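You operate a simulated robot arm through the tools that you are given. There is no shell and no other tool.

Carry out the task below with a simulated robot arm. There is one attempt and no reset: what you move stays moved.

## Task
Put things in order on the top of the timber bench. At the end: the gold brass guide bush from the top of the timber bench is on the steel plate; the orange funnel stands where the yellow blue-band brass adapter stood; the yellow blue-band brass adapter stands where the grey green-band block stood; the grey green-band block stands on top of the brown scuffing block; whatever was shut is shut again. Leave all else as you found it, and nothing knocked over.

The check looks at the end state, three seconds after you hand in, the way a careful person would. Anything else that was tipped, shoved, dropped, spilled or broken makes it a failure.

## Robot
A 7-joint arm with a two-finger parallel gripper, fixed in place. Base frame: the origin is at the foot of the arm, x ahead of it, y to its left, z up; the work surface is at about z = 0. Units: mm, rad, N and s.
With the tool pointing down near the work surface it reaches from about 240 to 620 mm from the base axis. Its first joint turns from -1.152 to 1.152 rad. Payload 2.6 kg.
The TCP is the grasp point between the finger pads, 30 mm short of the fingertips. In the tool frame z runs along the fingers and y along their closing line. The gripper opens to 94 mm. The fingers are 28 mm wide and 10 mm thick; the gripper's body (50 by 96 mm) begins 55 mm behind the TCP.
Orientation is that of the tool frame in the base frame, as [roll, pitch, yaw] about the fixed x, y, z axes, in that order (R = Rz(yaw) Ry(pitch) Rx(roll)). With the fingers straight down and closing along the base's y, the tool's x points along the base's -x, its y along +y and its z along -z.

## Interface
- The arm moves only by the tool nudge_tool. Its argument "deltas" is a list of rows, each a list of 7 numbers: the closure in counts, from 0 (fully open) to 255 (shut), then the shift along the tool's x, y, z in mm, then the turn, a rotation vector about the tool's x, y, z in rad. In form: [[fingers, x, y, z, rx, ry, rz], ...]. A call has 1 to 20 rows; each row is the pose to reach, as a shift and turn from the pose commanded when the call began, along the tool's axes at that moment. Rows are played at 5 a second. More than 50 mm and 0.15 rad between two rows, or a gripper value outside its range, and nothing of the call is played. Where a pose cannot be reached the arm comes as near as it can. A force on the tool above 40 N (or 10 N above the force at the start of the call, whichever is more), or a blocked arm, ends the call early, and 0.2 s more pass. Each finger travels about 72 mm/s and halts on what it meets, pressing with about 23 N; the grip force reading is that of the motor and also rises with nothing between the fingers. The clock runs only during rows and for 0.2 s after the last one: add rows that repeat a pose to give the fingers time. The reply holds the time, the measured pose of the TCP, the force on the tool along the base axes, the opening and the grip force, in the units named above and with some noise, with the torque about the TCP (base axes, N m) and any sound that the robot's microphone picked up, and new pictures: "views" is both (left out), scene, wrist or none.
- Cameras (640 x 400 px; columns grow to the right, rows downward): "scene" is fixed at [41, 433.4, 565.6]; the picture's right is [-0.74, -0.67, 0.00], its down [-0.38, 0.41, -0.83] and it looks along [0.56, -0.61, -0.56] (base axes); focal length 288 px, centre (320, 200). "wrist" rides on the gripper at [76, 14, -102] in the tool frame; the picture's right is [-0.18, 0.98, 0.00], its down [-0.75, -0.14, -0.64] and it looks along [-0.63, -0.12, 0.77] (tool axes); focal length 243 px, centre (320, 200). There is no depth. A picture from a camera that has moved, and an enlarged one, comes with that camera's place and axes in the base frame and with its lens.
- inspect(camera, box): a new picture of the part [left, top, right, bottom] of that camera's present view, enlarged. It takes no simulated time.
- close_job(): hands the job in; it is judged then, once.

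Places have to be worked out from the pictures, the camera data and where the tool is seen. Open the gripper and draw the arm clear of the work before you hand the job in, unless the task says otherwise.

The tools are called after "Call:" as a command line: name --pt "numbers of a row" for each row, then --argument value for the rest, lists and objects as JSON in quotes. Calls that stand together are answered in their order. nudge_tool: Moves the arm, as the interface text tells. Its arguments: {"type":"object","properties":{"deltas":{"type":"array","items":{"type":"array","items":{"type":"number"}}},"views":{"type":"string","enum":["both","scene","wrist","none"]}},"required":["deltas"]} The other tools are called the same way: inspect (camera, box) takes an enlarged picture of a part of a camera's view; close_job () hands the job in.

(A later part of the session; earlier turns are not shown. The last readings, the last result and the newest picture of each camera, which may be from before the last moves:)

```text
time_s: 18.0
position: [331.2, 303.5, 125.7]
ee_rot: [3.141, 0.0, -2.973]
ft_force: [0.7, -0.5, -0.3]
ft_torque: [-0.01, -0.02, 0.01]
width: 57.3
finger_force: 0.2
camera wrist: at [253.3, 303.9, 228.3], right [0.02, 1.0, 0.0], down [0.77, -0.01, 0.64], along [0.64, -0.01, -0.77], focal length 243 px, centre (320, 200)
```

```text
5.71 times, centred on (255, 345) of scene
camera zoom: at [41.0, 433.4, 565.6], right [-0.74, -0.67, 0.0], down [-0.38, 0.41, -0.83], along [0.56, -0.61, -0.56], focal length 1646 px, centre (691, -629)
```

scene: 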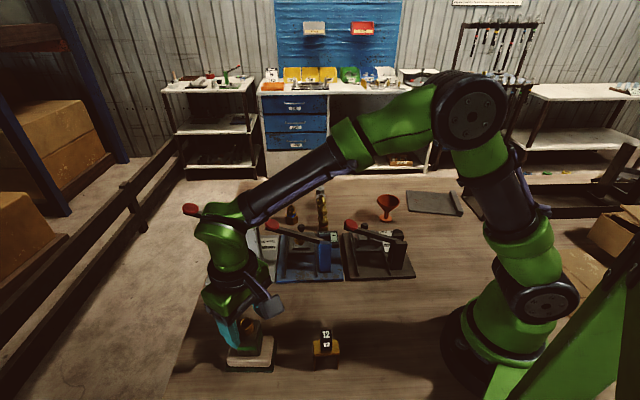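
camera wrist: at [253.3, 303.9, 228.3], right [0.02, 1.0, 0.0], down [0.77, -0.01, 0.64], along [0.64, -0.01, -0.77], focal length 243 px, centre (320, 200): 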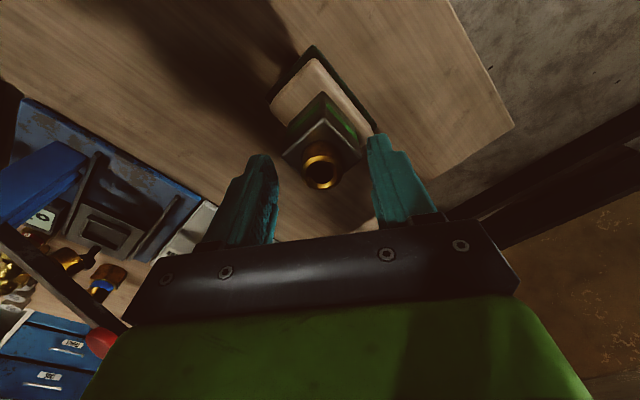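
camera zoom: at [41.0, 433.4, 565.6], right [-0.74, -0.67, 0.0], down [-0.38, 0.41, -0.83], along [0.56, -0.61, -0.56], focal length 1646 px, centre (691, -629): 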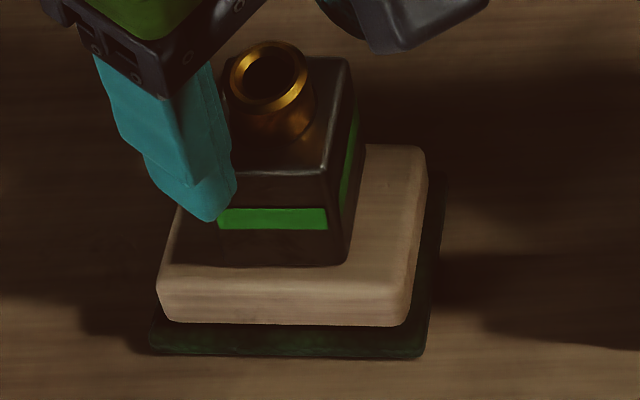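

The block stands squarely on the scuffing block. Now I'll raise the arm and look for the bush around the presses from this side.

Call:
nudge_tool --pt "100 0 0 -30 0 0 0" --pt "60 0 0 -70 0 0 0" --pt "0 0 0 -110 0 0 0" --pt "0 0 0 -150 0 0 0" --pt "0 0 -30 -160 0 0 0" --pt "0 0 -70 -160 0 0 0" --pt "0 0 -110 -160 0 0 0" --pt "0 0 -140 -160 0 0 0" --pt "0 0 -140 -160 0 0 0"

Call:
inspect --camera "wrist" --box '[0, 0, 240, 170]'

Call:
inspect --camera "wrist" --box '[180, 0, 440, 180]'

Call:
inspect --camera "scene" --box '[430, 160, 640, 290]'

```text
time_s: 20.0
position: [353.5, 165.0, 283.2]
ee_rot: [-3.14, 0.0, -2.973]
ft_force: [1.0, -0.1, 0.2]
ft_torque: [0.02, -0.02, -0.01]
width: 93.9
finger_force: 0.0
camera wrist: at [275.4, 166.5, 386.3], right [0.02, 1.0, 0.0], down [0.77, -0.01, 0.64], along [0.64, -0.01, -0.77], focal length 243 px, centre (320, 200)
```

scene: 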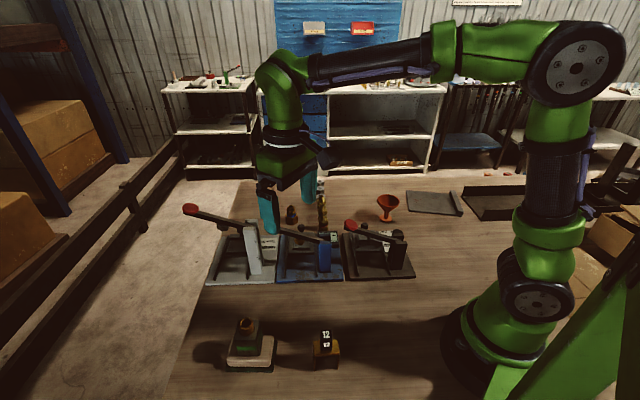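
wrist: 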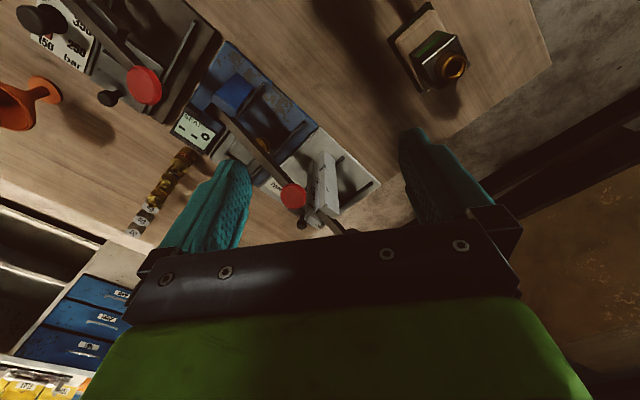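

```text
2.35 times, centred on (120, 85) of wrist
camera zoom: at [275.4, 166.5, 386.3], right [0.02, 1.0, 0.0], down [0.77, -0.01, 0.64], along [0.64, -0.01, -0.77], focal length 571 px, centre (791, 471)
```

zoom: 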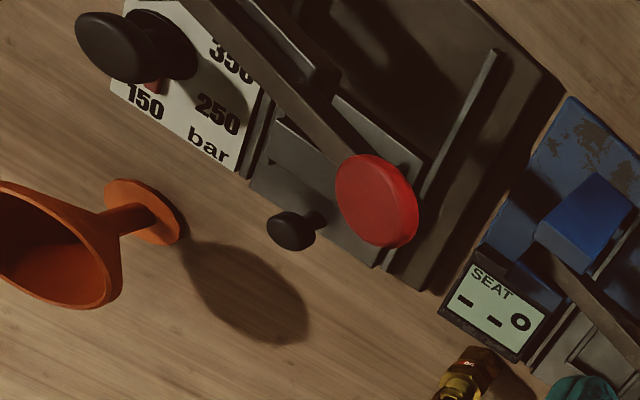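

```text
2.22 times, centred on (310, 90) of wrist
camera zoom: at [275.4, 166.5, 386.3], right [0.02, 1.0, 0.0], down [0.77, -0.01, 0.64], along [0.64, -0.01, -0.77], focal length 539 px, centre (342, 444)
```

zoom: 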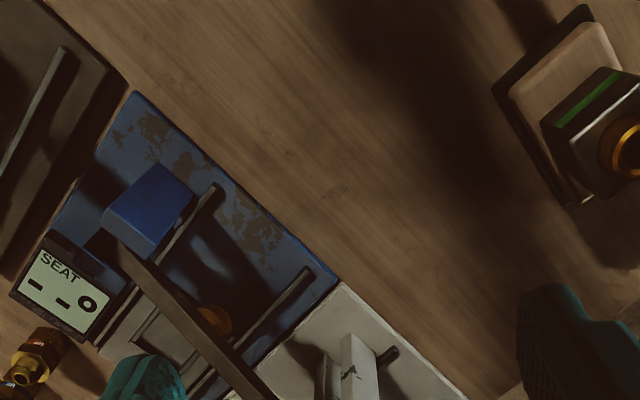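

```text
3.05 times, centred on (535, 225) of scene
camera zoom: at [41.0, 433.4, 565.6], right [-0.74, -0.67, 0.0], down [-0.38, 0.41, -0.83], along [0.56, -0.61, -0.56], focal length 878 px, centre (-335, 124)
```

zoom: 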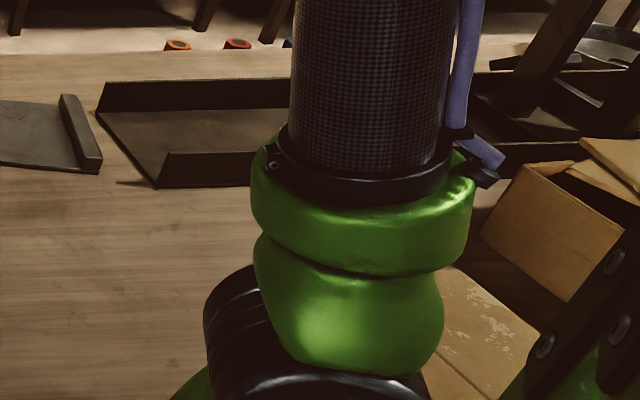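

The tube-topped block is settled. I'll view the black and blue presses from closer above, watching for anything brass inside or underneath.

Call:
nudge_tool --pt "0 -15 -34 0 0 0 0.04" --pt "0 -31 -68 0 0 0 0.08" --pt "0 -46 -102 0 0 0 0.12" --pt "0 -62 -136 0 0 0 0.15" --pt "0 -77 -170 0 0 0 0.17" --pt "0 -77 -170 0 0 0 0.17"

Call:
inspect --camera "wrist" --box '[300, 0, 560, 160]'

Call:
inspect --camera "wrist" --box '[60, 0, 320, 160]'

```text
time_s: 21.4
position: [457.7, 9.8, 287.6]
ee_rot: [3.14, 0.002, -3.141]
ft_force: [0.0, 0.1, -0.3]
ft_torque: [-0.04, 0.02, -0.05]
width: 93.8
finger_force: 0.1
camera wrist: at [381.2, 23.0, 391.6], right [0.18, 0.98, 0.0], down [0.75, -0.14, 0.64], along [0.63, -0.12, -0.77], focal length 243 px, centre (320, 200)
```

scene: 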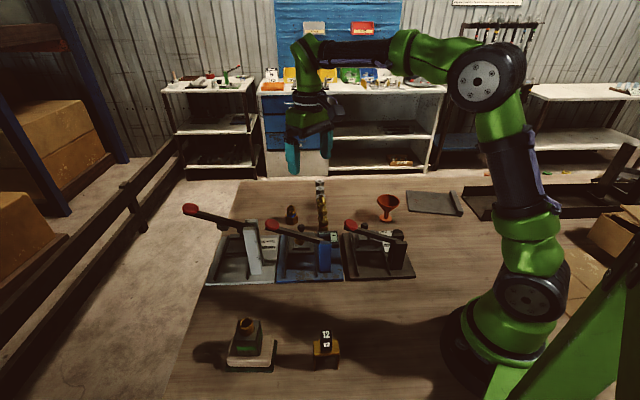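
wrist: 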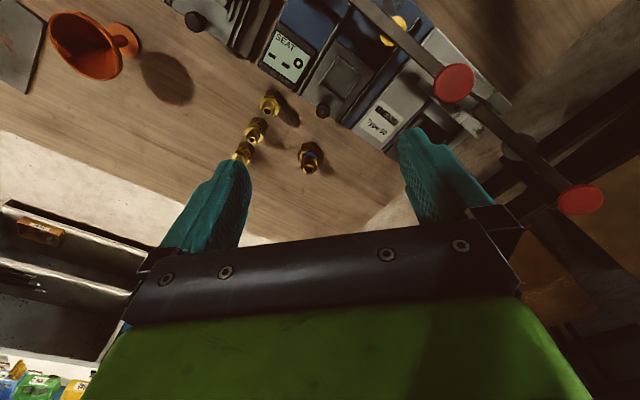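

```text
2.46 times, centred on (430, 80) of wrist
camera zoom: at [381.2, 23.0, 391.6], right [0.18, 0.98, 0.0], down [0.75, -0.14, 0.64], along [0.63, -0.12, -0.77], focal length 597 px, centre (49, 495)
```

zoom: 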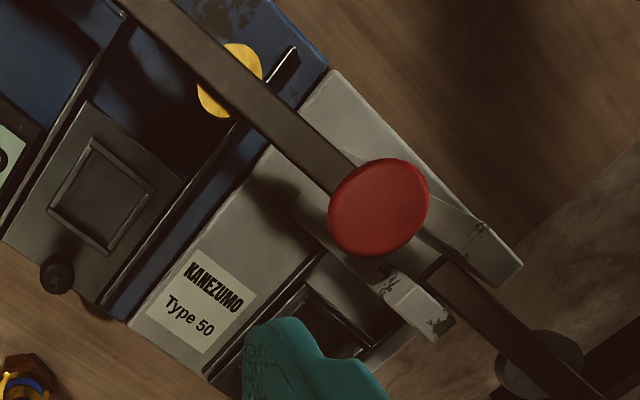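

```text
2.46 times, centred on (190, 80) of wrist
camera zoom: at [381.2, 23.0, 391.6], right [0.18, 0.98, 0.0], down [0.75, -0.14, 0.64], along [0.63, -0.12, -0.77], focal length 597 px, centre (640, 495)
```

zoom: 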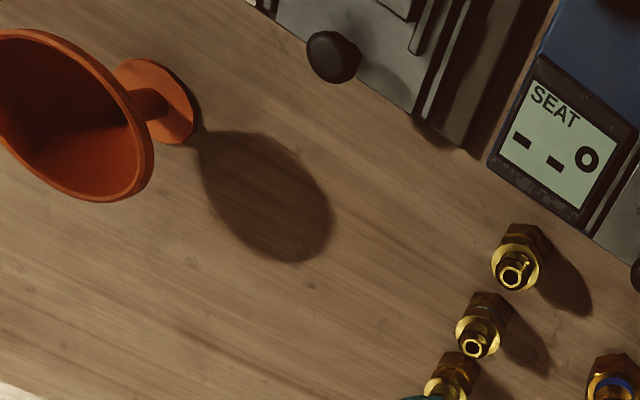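

I'll use strong enlargements on the presses, as they render real detail.

Call:
inspect --camera "scene" --box '[275, 222, 325, 255]'

Call:
inspect --camera "scene" --box '[225, 215, 275, 250]'

Call:
inspect --camera "scene" --box '[350, 220, 410, 260]'

Call:
inspect --camera "scene" --box '[305, 175, 345, 240]'

Call:
inspect --camera "scene" --box '[400, 180, 500, 225]'

Call:
inspect --camera "scene" --box '[300, 320, 350, 375]'

Call:
inspect --camera "wrist" --box '[360, 0, 430, 50]'

Call:
inspect --camera "wrist" --box '[40, 0, 140, 90]'

```text
12.12 times, centred on (300, 238) of scene
camera zoom: at [41.0, 433.4, 565.6], right [-0.74, -0.67, 0.0], down [-0.38, 0.41, -0.83], along [0.56, -0.61, -0.56], focal length 3491 px, centre (562, -267)
```

zoom: 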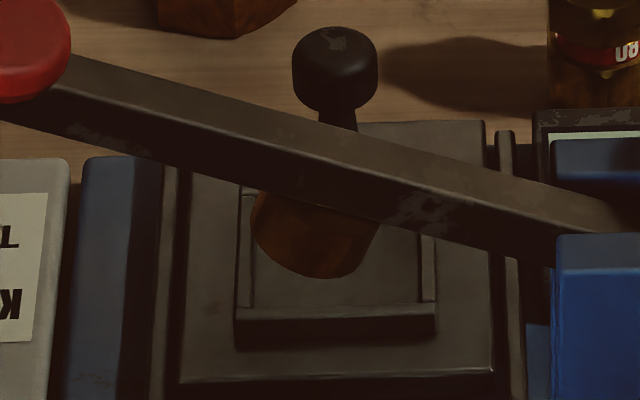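

```text
11.43 times, centred on (250, 232) of scene
camera zoom: at [41.0, 433.4, 565.6], right [-0.74, -0.67, 0.0], down [-0.38, 0.41, -0.83], along [0.56, -0.61, -0.56], focal length 3291 px, centre (1120, -171)
```

zoom: 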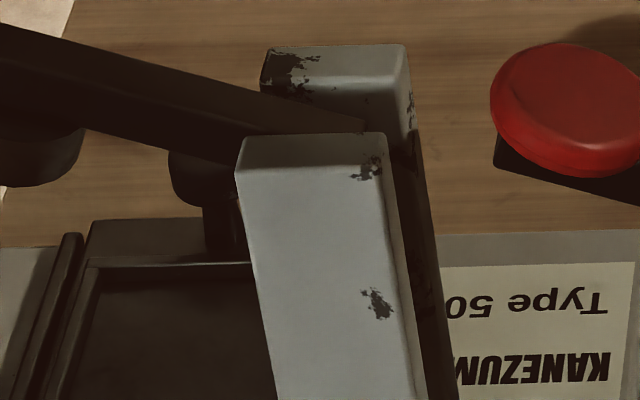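

```text
10.00 times, centred on (380, 240) of scene
camera zoom: at [41.0, 433.4, 565.6], right [-0.74, -0.67, 0.0], down [-0.38, 0.41, -0.83], along [0.56, -0.61, -0.56], focal length 2880 px, centre (-280, -200)
```

zoom: 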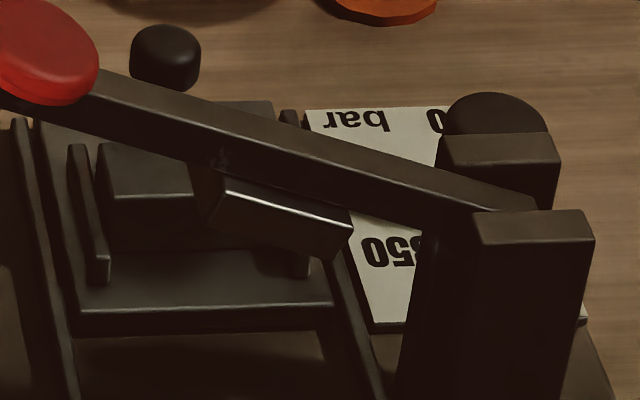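

```text
6.15 times, centred on (325, 208) of scene
camera zoom: at [41.0, 433.4, 565.6], right [-0.74, -0.67, 0.0], down [-0.38, 0.41, -0.83], along [0.56, -0.61, -0.56], focal length 1772 px, centre (289, 154)
```

zoom: 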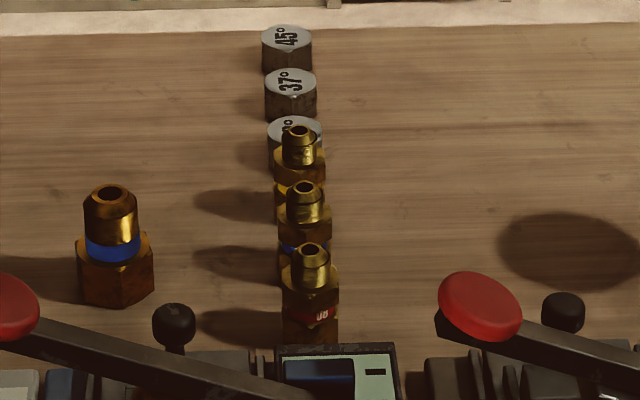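

```text
6.40 times, centred on (450, 202) of scene
camera zoom: at [41.0, 433.4, 565.6], right [-0.74, -0.67, 0.0], down [-0.38, 0.41, -0.83], along [0.56, -0.61, -0.56], focal length 1843 px, centre (-512, 184)
```

zoom: 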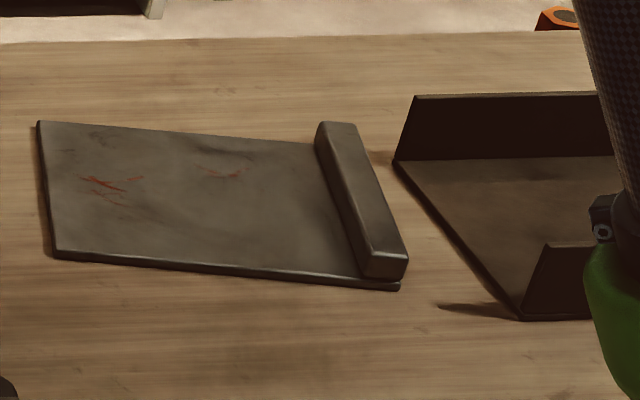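

```text
7.27 times, centred on (325, 348) of scene
camera zoom: at [41.0, 433.4, 565.6], right [-0.74, -0.67, 0.0], down [-0.38, 0.41, -0.83], along [0.56, -0.61, -0.56], focal length 2094 px, centre (284, -873)
```

zoom: 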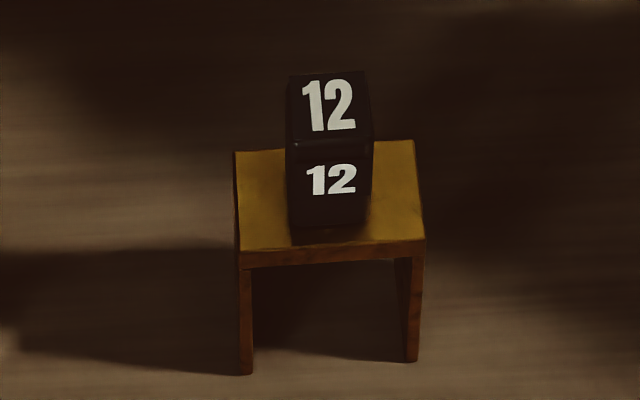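

```text
8.00 times, centred on (395, 25) of wrist
camera zoom: at [381.2, 23.0, 391.6], right [0.18, 0.98, 0.0], down [0.75, -0.14, 0.64], along [0.63, -0.12, -0.77], focal length 1941 px, centre (-280, 1600)
```

zoom: 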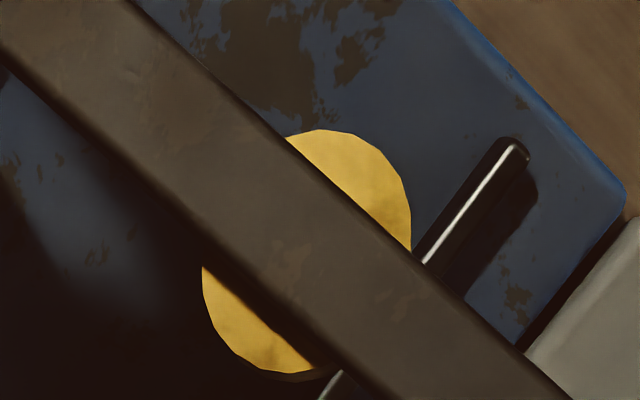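

```text
4.44 times, centred on (90, 45) of wrist
camera zoom: at [381.2, 23.0, 391.6], right [0.18, 0.98, 0.0], down [0.75, -0.14, 0.64], along [0.63, -0.12, -0.77], focal length 1078 px, centre (1342, 889)
```

zoom: 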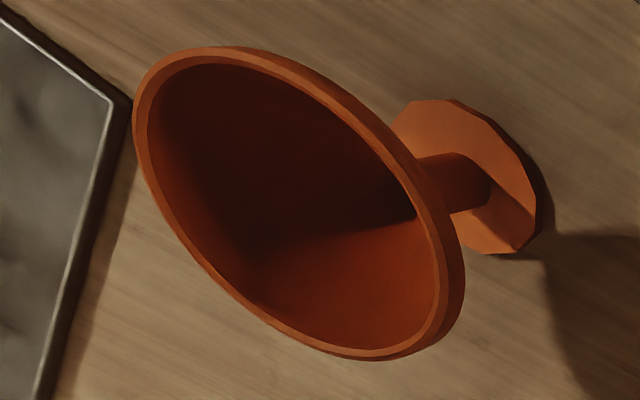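

The bush isn't in plain view; each press has a knobbed slide plate on rails that may cover a pocket, and the "SEAT - - o" display may hint at which. I'll look at the grey press from closer.

Call:
nudge_tool --pt "0 -25 25 0 0 0 0" --pt "0 -50 50 0 0 0 0" --pt "0 -75 75 0 0 0 0" --pt "0 -95 100 0 0 0 0" --pt "0 -105 126 15 0 0 0" --pt "0 -110 126 30 0 0 0" --pt "0 -110 126 30 0 0 0"

Call:
inspect --camera "wrist" --box '[230, 0, 430, 150]'

Call:
inspect --camera "wrist" --box '[100, 0, 260, 120]'

```text
time_s: 23.0
position: [556.2, 148.0, 254.2]
ee_rot: [3.142, -0.001, 3.141]
ft_force: [0.0, 0.4, 0.5]
ft_torque: [0.01, -0.02, 0.01]
width: 93.9
finger_force: 0.0
out of reach, approached as far as the arm can: row 4, 5, 6, 7
camera wrist: at [479.6, 161.7, 357.0], right [0.18, 0.98, 0.0], down [0.75, -0.14, 0.64], along [0.63, -0.12, -0.77], focal length 243 px, centre (320, 200)
```

scene: 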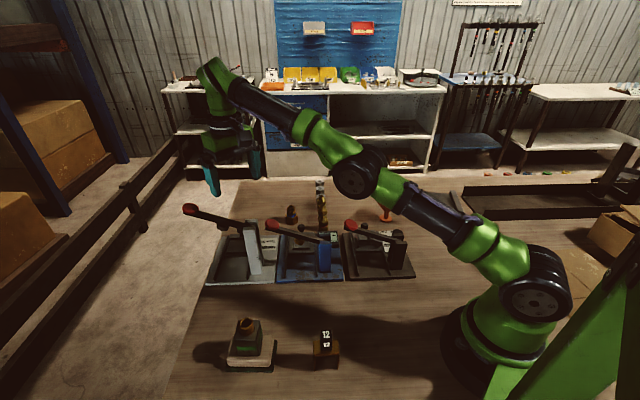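
wrist: 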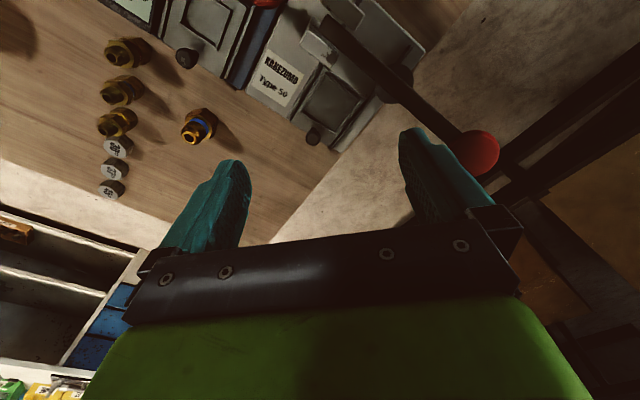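

```text
2.67 times, centred on (330, 75) of wrist
camera zoom: at [479.6, 161.7, 357.0], right [0.18, 0.98, 0.0], down [0.75, -0.14, 0.64], along [0.63, -0.12, -0.77], focal length 647 px, centre (293, 533)
```

zoom: 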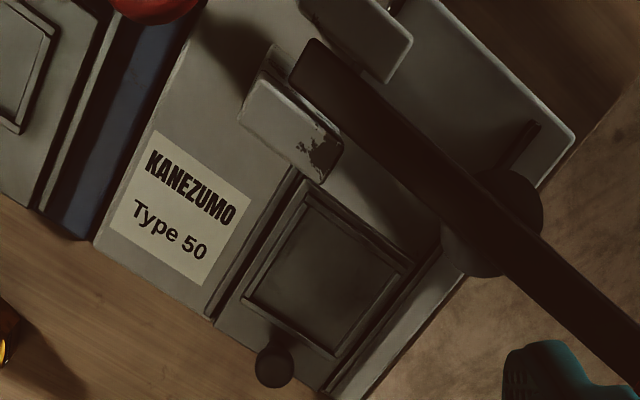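

```text
3.33 times, centred on (180, 60) of wrist
camera zoom: at [479.6, 161.7, 357.0], right [0.18, 0.98, 0.0], down [0.75, -0.14, 0.64], along [0.63, -0.12, -0.77], focal length 809 px, centre (787, 667)
```

zoom: 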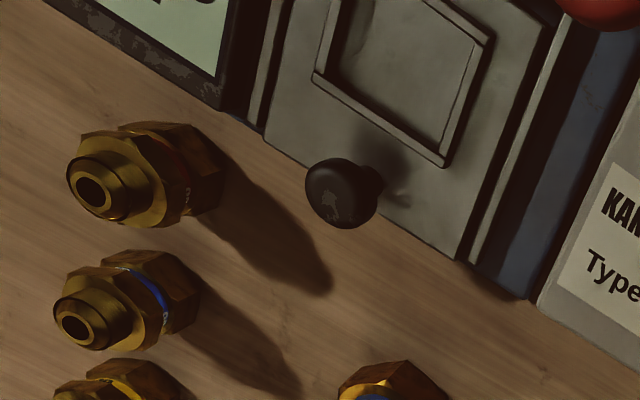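

Grey and blue nests look empty. I'll look at the black press, where something sits in the nest.

Call:
nudge_tool --pt "0 25 -28 0 0 0 0" --pt "0 52 -56 0 0 0 0" --pt "0 80 -84 0 0 0 0" --pt "0 108 -112 0 0 0 0" --pt "0 136 -140 0 0 0 0" --pt "0 164 -168 0 0 0 0" --pt "0 190 -196 0 0 0 0" --pt "0 200 -223 0 0 0 0" --pt "0 200 -223 0 0 0 0"

Call:
inspect --camera "wrist" --box '[180, 0, 380, 150]'

Call:
inspect --camera "wrist" --box '[320, 0, 480, 120]'

```text
time_s: 25.0
position: [359.3, -75.1, 252.4]
ee_rot: [-3.142, 0.001, -3.14]
ft_force: [-0.3, 0.4, 0.6]
ft_torque: [0.01, -0.01, 0.04]
width: 93.9
finger_force: 0.0
camera wrist: at [282.2, -61.6, 356.2], right [0.18, 0.98, 0.0], down [0.75, -0.14, 0.64], along [0.63, -0.12, -0.77], focal length 243 px, centre (320, 200)
```

scene: 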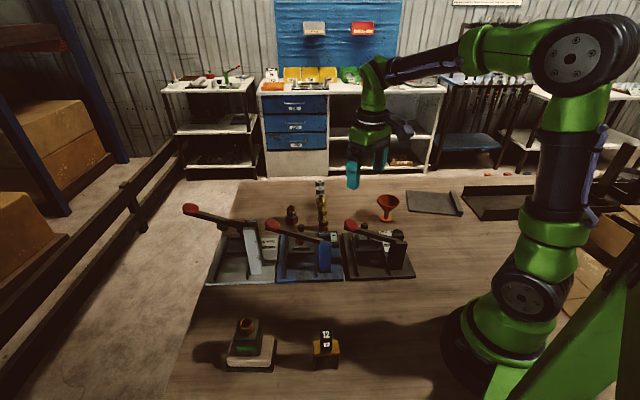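
wrist: 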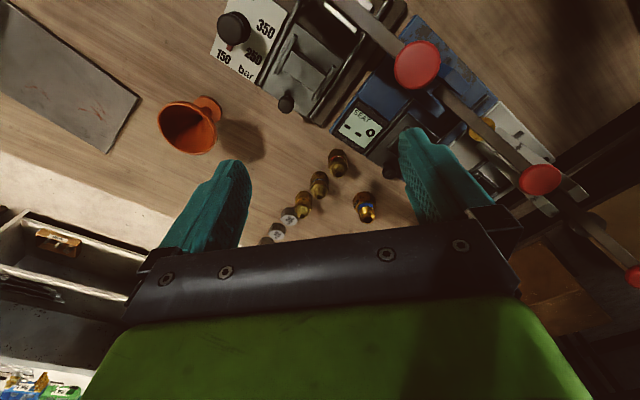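

```text
2.67 times, centred on (280, 75) of wrist
camera zoom: at [282.2, -61.6, 356.2], right [0.18, 0.98, 0.0], down [0.75, -0.14, 0.64], along [0.63, -0.12, -0.77], focal length 647 px, centre (427, 533)
```

zoom: 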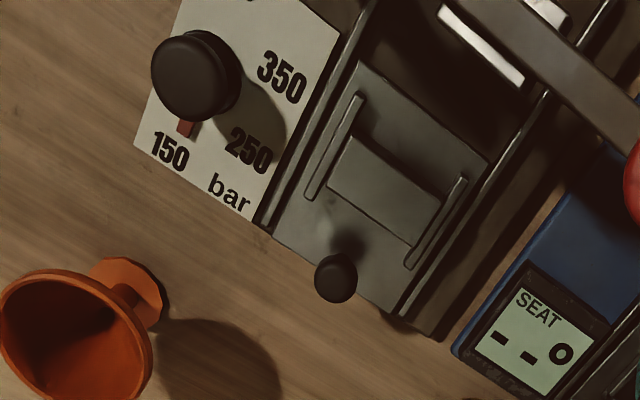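

```text
3.33 times, centred on (400, 60) of wrist
camera zoom: at [282.2, -61.6, 356.2], right [0.18, 0.98, 0.0], down [0.75, -0.14, 0.64], along [0.63, -0.12, -0.77], focal length 809 px, centre (53, 667)
```

zoom: 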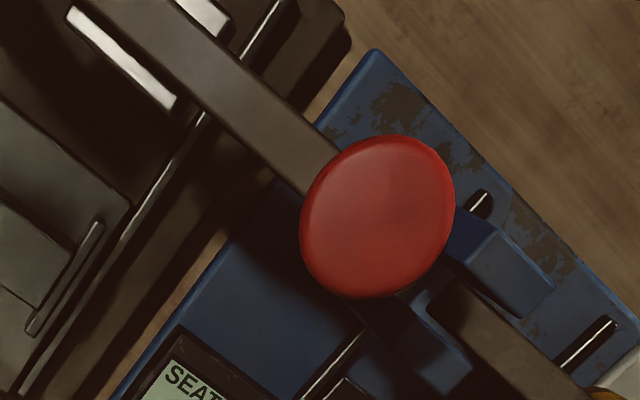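

The black press nest is just a V-shaped seat. Next I'll zoom hard under the yellow bridge and on other shadowed spots.

Call:
inspect --camera "scene" --box '[312, 345, 342, 372]'

Call:
inspect --camera "scene" --box '[315, 325, 340, 350]'

Call:
inspect --camera "scene" --box '[225, 310, 285, 380]'

Call:
inspect --camera "scene" --box '[205, 225, 280, 290]'

Call:
inspect --camera "scene" --box '[280, 235, 350, 285]'

Call:
inspect --camera "scene" --box '[345, 235, 420, 285]'

```text
14.81 times, centred on (327, 358) of scene
camera zoom: at [40.9, 433.4, 565.6], right [-0.74, -0.67, 0.0], down [-0.38, 0.41, -0.83], along [0.56, -0.61, -0.56], focal length 4266 px, centre (216, -2148)
```

zoom: 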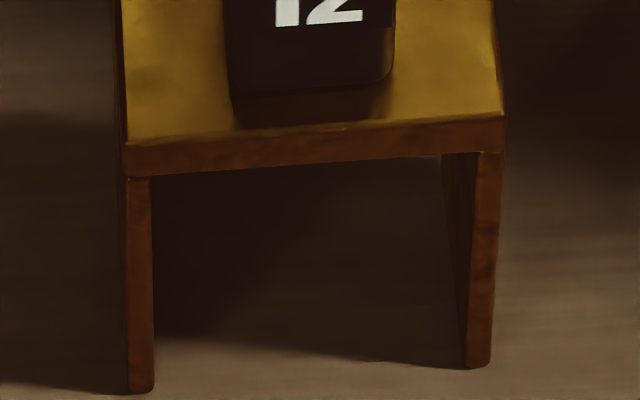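

```text
16.00 times, centred on (328, 338) of scene
camera zoom: at [40.9, 433.4, 565.6], right [-0.74, -0.67, 0.0], down [-0.38, 0.41, -0.83], along [0.56, -0.61, -0.56], focal length 4608 px, centre (200, -2000)
```

zoom: 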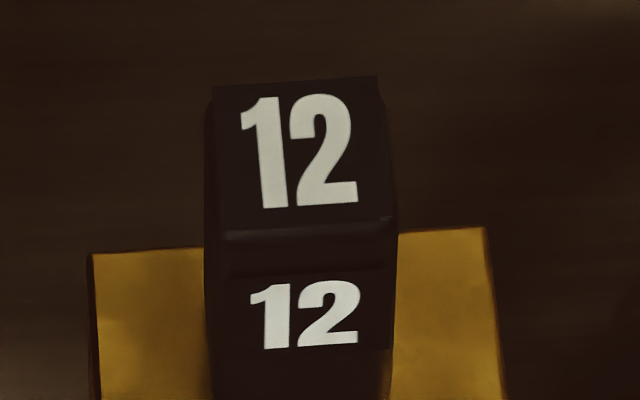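

```text
5.71 times, centred on (255, 345) of scene
camera zoom: at [40.9, 433.4, 565.6], right [-0.74, -0.67, 0.0], down [-0.38, 0.41, -0.83], along [0.56, -0.61, -0.56], focal length 1646 px, centre (691, -629)
```

zoom: 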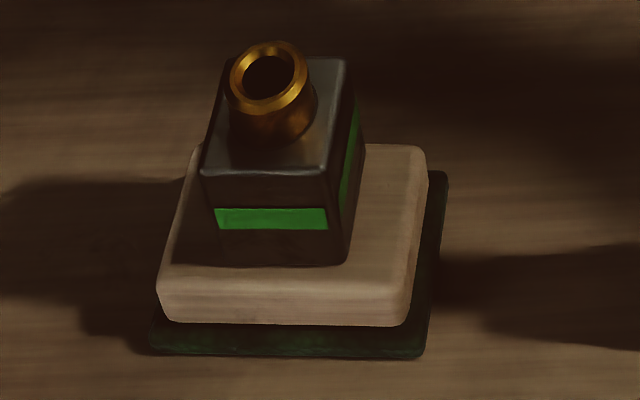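

```text
6.15 times, centred on (242, 258) of scene
camera zoom: at [40.9, 433.4, 565.6], right [-0.74, -0.67, 0.0], down [-0.38, 0.41, -0.83], along [0.56, -0.61, -0.56], focal length 1772 px, centre (797, -154)
```

zoom: 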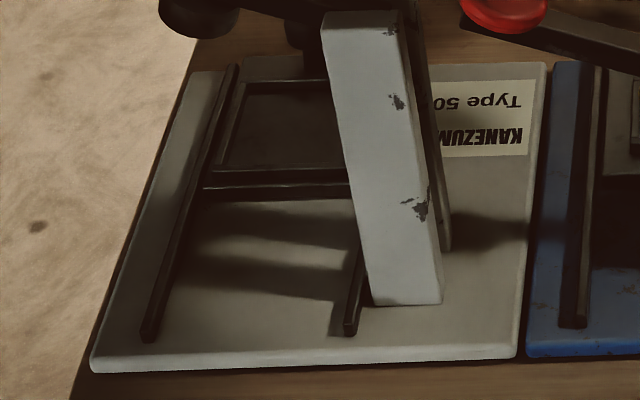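

```text
8.00 times, centred on (315, 260) of scene
camera zoom: at [40.9, 433.4, 565.6], right [-0.74, -0.67, 0.0], down [-0.38, 0.41, -0.83], along [0.56, -0.61, -0.56], focal length 2304 px, centre (360, -280)
```

zoom: 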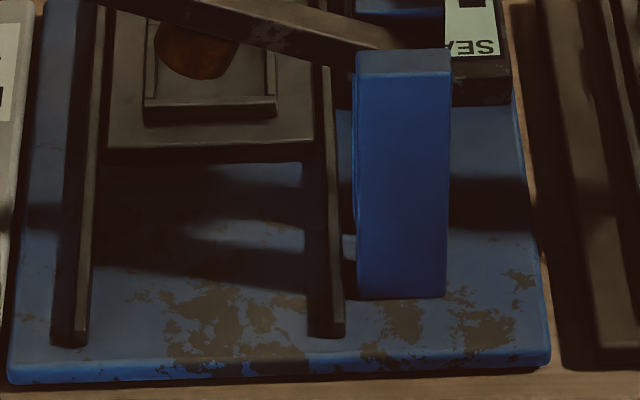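

```text
8.00 times, centred on (382, 260) of scene
camera zoom: at [40.9, 433.4, 565.6], right [-0.74, -0.67, 0.0], down [-0.38, 0.41, -0.83], along [0.56, -0.61, -0.56], focal length 2304 px, centre (-180, -280)
```

zoom: 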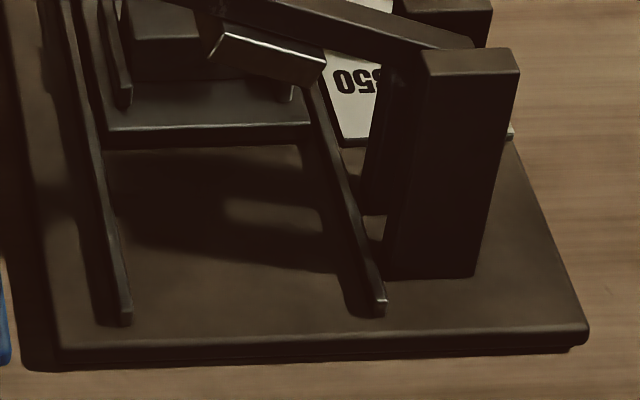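

I'll zoom very tightly on the front edges of the three slide plates to see whether there is a cavity underneath.

Call:
inspect --camera "scene" --box '[285, 250, 315, 268]'

Call:
inspect --camera "scene" --box '[228, 238, 258, 257]'

Call:
inspect --camera "scene" --box '[352, 240, 386, 262]'

Call:
inspect --camera "wrist" --box '[215, 0, 275, 40]'

Call:
inspect --camera "wrist" --box '[255, 20, 345, 120]'

```text
16.00 times, centred on (300, 259) of scene
camera zoom: at [40.9, 433.4, 565.6], right [-0.74, -0.67, 0.0], down [-0.38, 0.41, -0.83], along [0.56, -0.61, -0.56], focal length 4608 px, centre (640, -744)
```

zoom: 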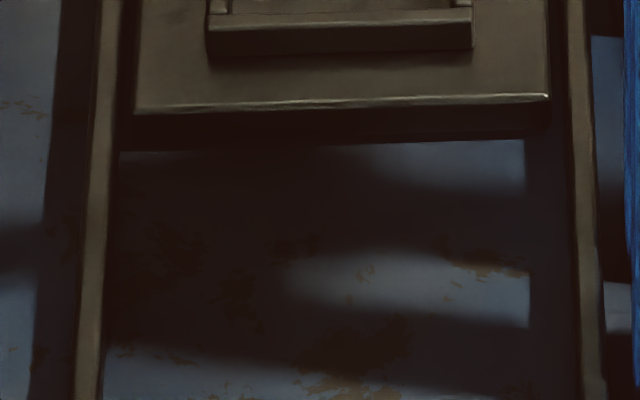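

```text
16.00 times, centred on (243, 248) of scene
camera zoom: at [40.9, 433.4, 565.6], right [-0.74, -0.67, 0.0], down [-0.38, 0.41, -0.83], along [0.56, -0.61, -0.56], focal length 4608 px, centre (1552, -560)
```

zoom: 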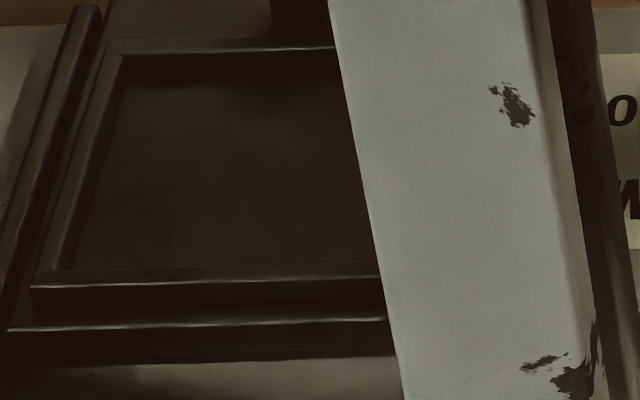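

```text
16.00 times, centred on (369, 251) of scene
camera zoom: at [40.9, 433.4, 565.6], right [-0.74, -0.67, 0.0], down [-0.38, 0.41, -0.83], along [0.56, -0.61, -0.56], focal length 4608 px, centre (-464, -616)
```

zoom: 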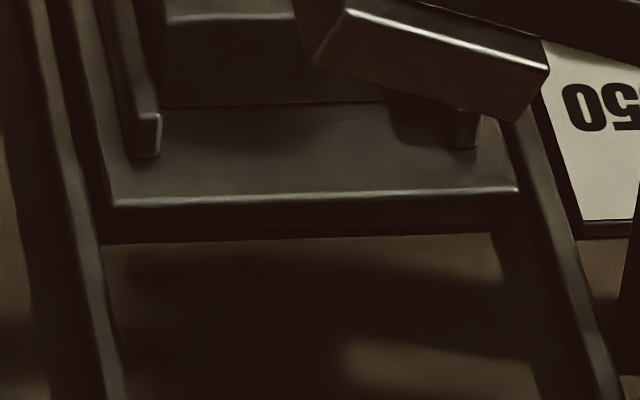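

```text
10.00 times, centred on (245, 20) of wrist
camera zoom: at [282.2, -61.6, 356.2], right [0.18, 0.98, 0.0], down [0.75, -0.14, 0.64], along [0.63, -0.12, -0.77], focal length 2426 px, centre (1070, 2000)
```

zoom: 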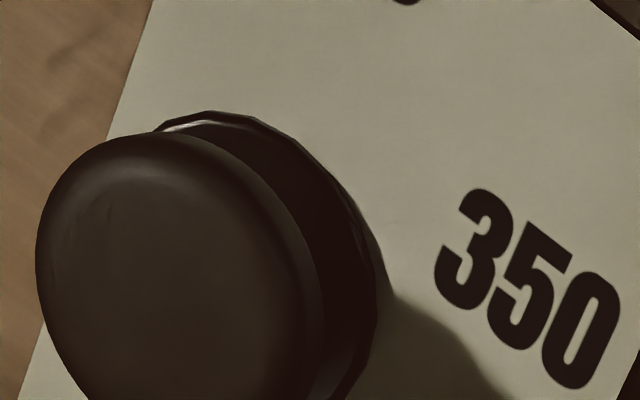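

```text
4.00 times, centred on (300, 70) of wrist
camera zoom: at [282.2, -61.6, 356.2], right [0.18, 0.98, 0.0], down [0.75, -0.14, 0.64], along [0.63, -0.12, -0.77], focal length 970 px, centre (400, 720)
```

zoom: 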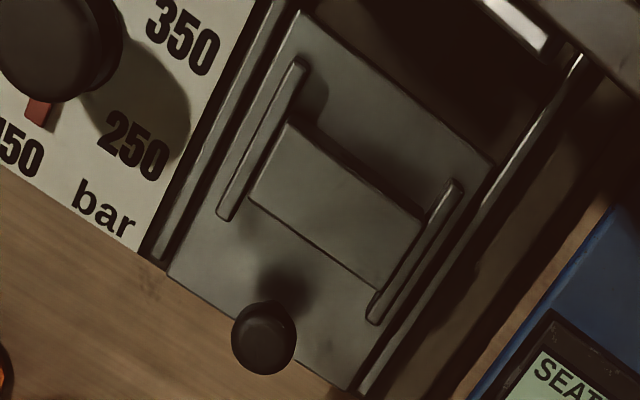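

The slides are solid plates lying on the bases, with no cavity. The scene camera doesn't cover the bench area at the near left (below its frame), so I'll swing there with the wrist camera turned to look that way.

Call:
nudge_tool --pt "0 6 20 -15 0 0 -0.08" --pt "0 12 45 -30 0 0 -0.16" --pt "0 18 72 -45 0 0 -0.25" --pt "0 26 100 -60 0 0 -0.34" --pt "0 34 130 -70 0 0 -0.43" --pt "0 42 160 -78 0 0 -0.53" --pt "0 50 190 -78 0 0 -0.63" --pt "0 58 220 -78 0 0 -0.73" --pt "0 66 250 -78 0 0 -0.83" --pt "0 74 280 -78 0 0 -0.93" --pt "0 80 310 -78 0 0 -1.03" --pt "0 85 335 -78 0 0 -1.13" --pt "0 89 350 -78 0 0 -1.2" --pt "0 89 350 -78 0 0 -1.2"

Call:
inspect --camera "wrist" --box '[0, 0, 640, 260]'

```text
time_s: 28.0
position: [268.8, 274.8, 331.2]
ee_rot: [-3.141, -0.001, -1.939]
ft_force: [-0.5, 0.6, 0.2]
ft_torque: [0.04, -0.03, 0.0]
width: 94.0
finger_force: 0.1
camera wrist: at [228.5, 208.1, 434.5], right [-0.85, 0.53, 0.0], down [0.4, 0.65, 0.64], along [0.34, 0.55, -0.77], focal length 243 px, centre (320, 200)
```

scene: 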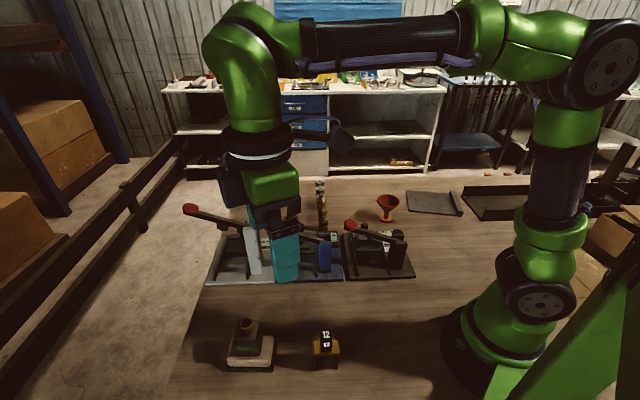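
wrist: 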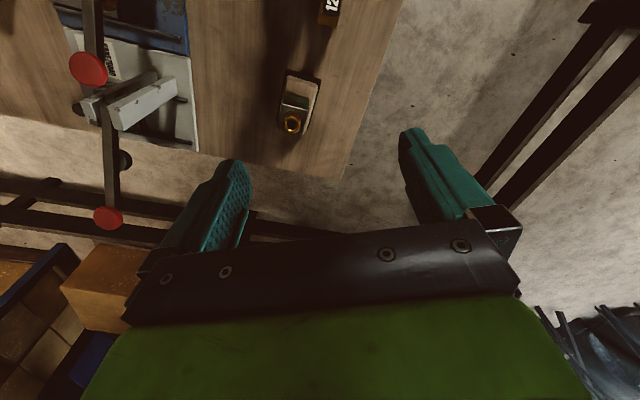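

```text
1.00 times, centred on (320, 130) of wrist (not enlarged: the box is as wide or as high as the picture)
camera zoom: at [228.5, 208.1, 434.5], right [-0.85, 0.53, 0.0], down [0.4, 0.65, 0.64], along [0.34, 0.55, -0.77], focal length 243 px, centre (320, 270)
```

zoom: 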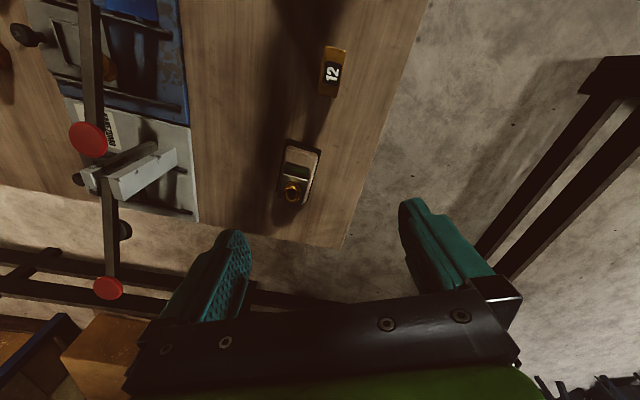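

That side of the bench holds nothing more: the edge is just past the scuffing block. I'll swing to the right side and look toward the plate, the dark tray and beyond.

Call:
nudge_tool --pt "0 23.7 -19.7 0 0 0 0.126" --pt "0 47.5 -39.2 0 0 0 0.252" --pt "0 71.5 -58.1 0 0 0 0.378" --pt "0 95.7 -76.5 0 0 0 0.504" --pt "0 120.3 -93.7 0 0 0 0.63" --pt "0 145.4 -110 0 0 0 0.756" --pt "0 170.9 -124.9 0 0 0 0.882" --pt "0 197 -138.4 0 0 0 1.008" --pt "0 223.7 -150.4 0 0 0 1.134" --pt "0 250.9 -160.9 0 0 0 1.26" --pt "0 278.7 -169.9 0 0 0 1.386" --pt "0 307.1 -177.5 0 0 0 1.512" --pt "0 336.1 -183.6 0 0 0 1.638" --pt "0 365.5 -188.3 0 0 0 1.764" --pt "0 395.4 -192.1 0 0 0 1.89" --pt "0 425.6 -194.8 0 0 0 2.016" --pt "0 456.1 -196.9 0 0 0 2.142" --pt "0 486.8 -198.4 0 0 0 2.268" --pt "0 517.6 -199.7 0 0 0 2.4" --pt "0 517.6 -199.7 0 0 0 2.4"

Call:
inspect --camera "wrist" --box '[160, 0, 480, 200]'

```text
time_s: 32.2
position: [266.7, -280.8, 333.2]
ee_rot: [-3.14, -0.001, 1.94]
ft_force: [-0.1, -0.9, 0.1]
ft_torque: [0.01, 0.01, 0.0]
width: 93.9
finger_force: 0.1
camera wrist: at [251.7, -205.2, 436.7], right [0.98, 0.18, 0.0], down [0.14, -0.75, 0.64], along [0.12, -0.63, -0.77], focal length 243 px, centre (320, 200)
```

scene: 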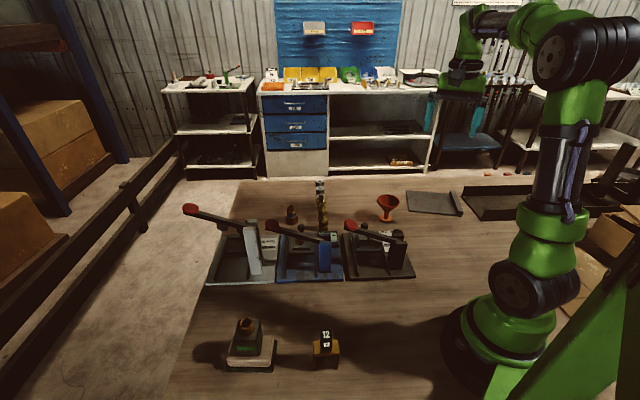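
wrist: 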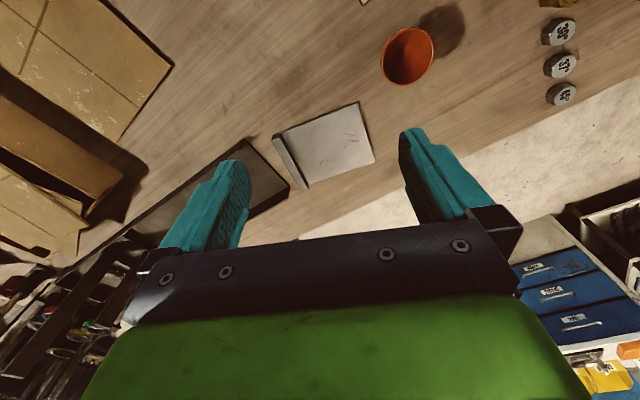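

```text
2.00 times, centred on (320, 100) of wrist
camera zoom: at [251.7, -205.2, 436.7], right [0.98, 0.18, 0.0], down [0.14, -0.75, 0.64], along [0.12, -0.63, -0.77], focal length 485 px, centre (320, 400)
```

zoom: 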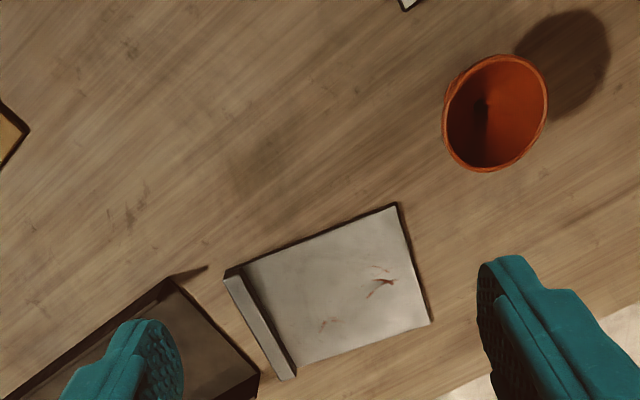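

The right side shows only the plate, an empty tray and cartons. I'll re-examine the brass tube on the block and the inside of the funnel at high magnification.

Call:
inspect --camera "scene" --box '[233, 314, 261, 336]'

Call:
inspect --camera "wrist" --box '[375, 20, 440, 90]'

Call:
inspect --camera "wrist" --box '[265, 95, 385, 195]'

Call:
inspect --camera "scene" --box '[370, 190, 405, 225]'

Call:
inspect --camera "scene" --box '[310, 175, 335, 200]'

Call:
inspect --camera "scene" --box '[310, 195, 335, 240]'

Call:
inspect --camera "scene" --box '[460, 165, 640, 260]'

```text
16.00 times, centred on (247, 325) of scene
camera zoom: at [41.0, 433.4, 565.6], right [-0.74, -0.67, 0.0], down [-0.38, 0.41, -0.83], along [0.56, -0.61, -0.56], focal length 4608 px, centre (1488, -1800)
```

zoom: 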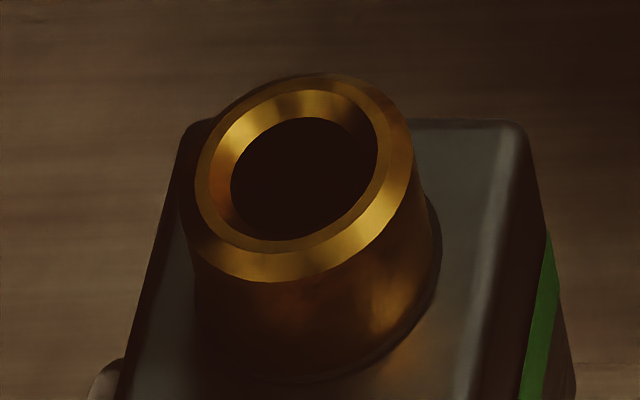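

```text
5.71 times, centred on (408, 55) of wrist
camera zoom: at [251.7, -205.2, 436.7], right [0.98, 0.18, 0.0], down [0.14, -0.75, 0.64], along [0.12, -0.63, -0.77], focal length 1386 px, centre (-180, 1029)
```

zoom: 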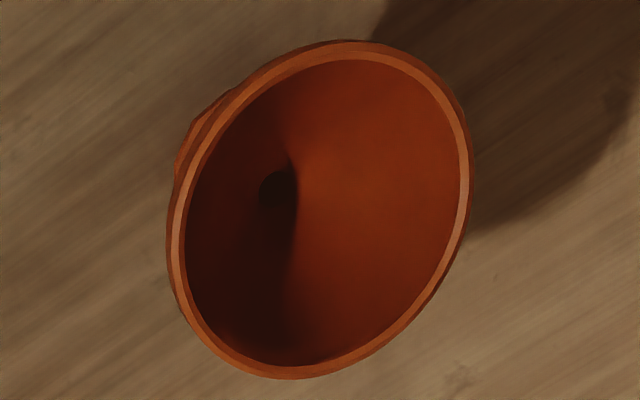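

```text
4.00 times, centred on (325, 145) of wrist
camera zoom: at [251.7, -205.2, 436.7], right [0.98, 0.18, 0.0], down [0.14, -0.75, 0.64], along [0.12, -0.63, -0.77], focal length 970 px, centre (300, 420)
```

zoom: 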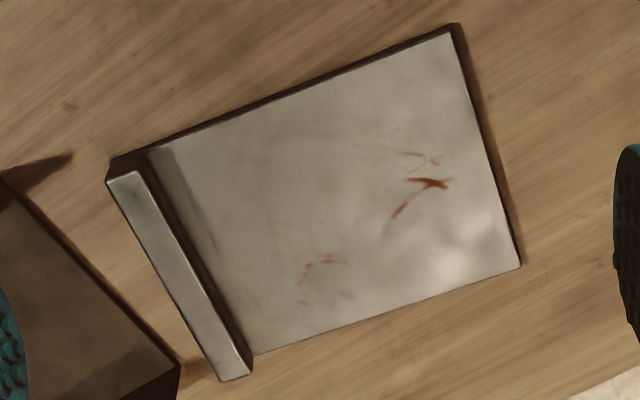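

```text
11.43 times, centred on (388, 208) of scene
camera zoom: at [41.0, 433.4, 565.6], right [-0.74, -0.67, 0.0], down [-0.38, 0.41, -0.83], along [0.56, -0.61, -0.56], focal length 3291 px, centre (-451, 114)
```

zoom: 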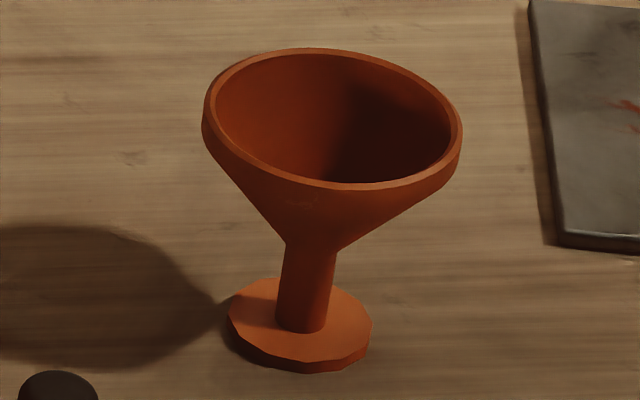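

```text
16.00 times, centred on (322, 188) of scene
camera zoom: at [41.0, 433.4, 565.6], right [-0.74, -0.67, 0.0], down [-0.38, 0.41, -0.83], along [0.56, -0.61, -0.56], focal length 4608 px, centre (280, 400)
```

zoom: 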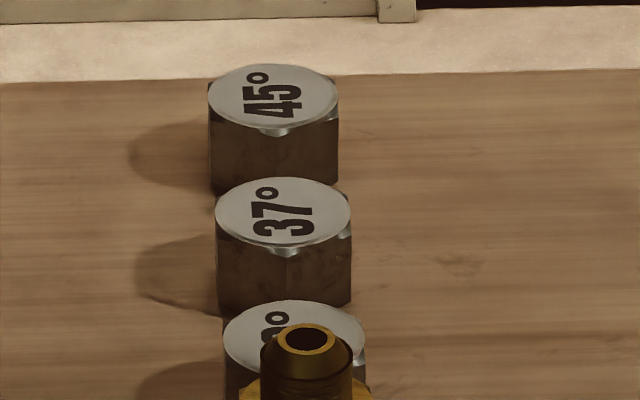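

```text
8.89 times, centred on (322, 218) of scene
camera zoom: at [41.0, 433.4, 565.6], right [-0.74, -0.67, 0.0], down [-0.38, 0.41, -0.83], along [0.56, -0.61, -0.56], focal length 2560 px, centre (298, 44)
```

zoom: 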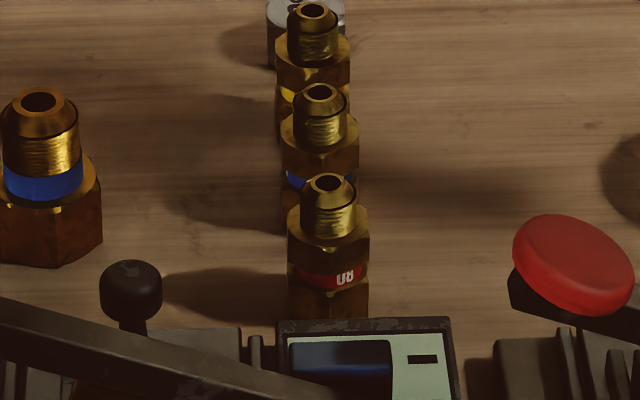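

```text
3.56 times, centred on (550, 212) of scene
camera zoom: at [41.0, 433.4, 565.6], right [-0.74, -0.67, 0.0], down [-0.38, 0.41, -0.83], along [0.56, -0.61, -0.56], focal length 1024 px, centre (-498, 156)
```

zoom: 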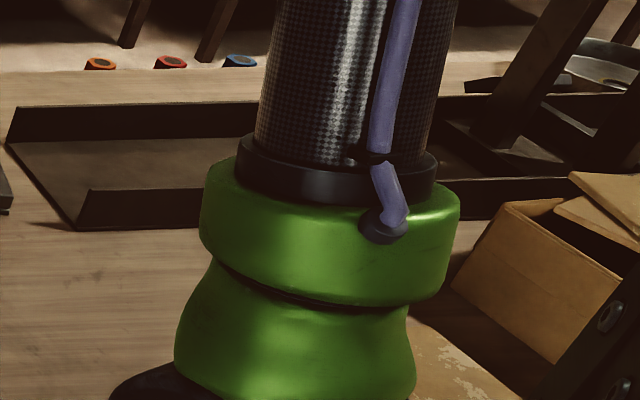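

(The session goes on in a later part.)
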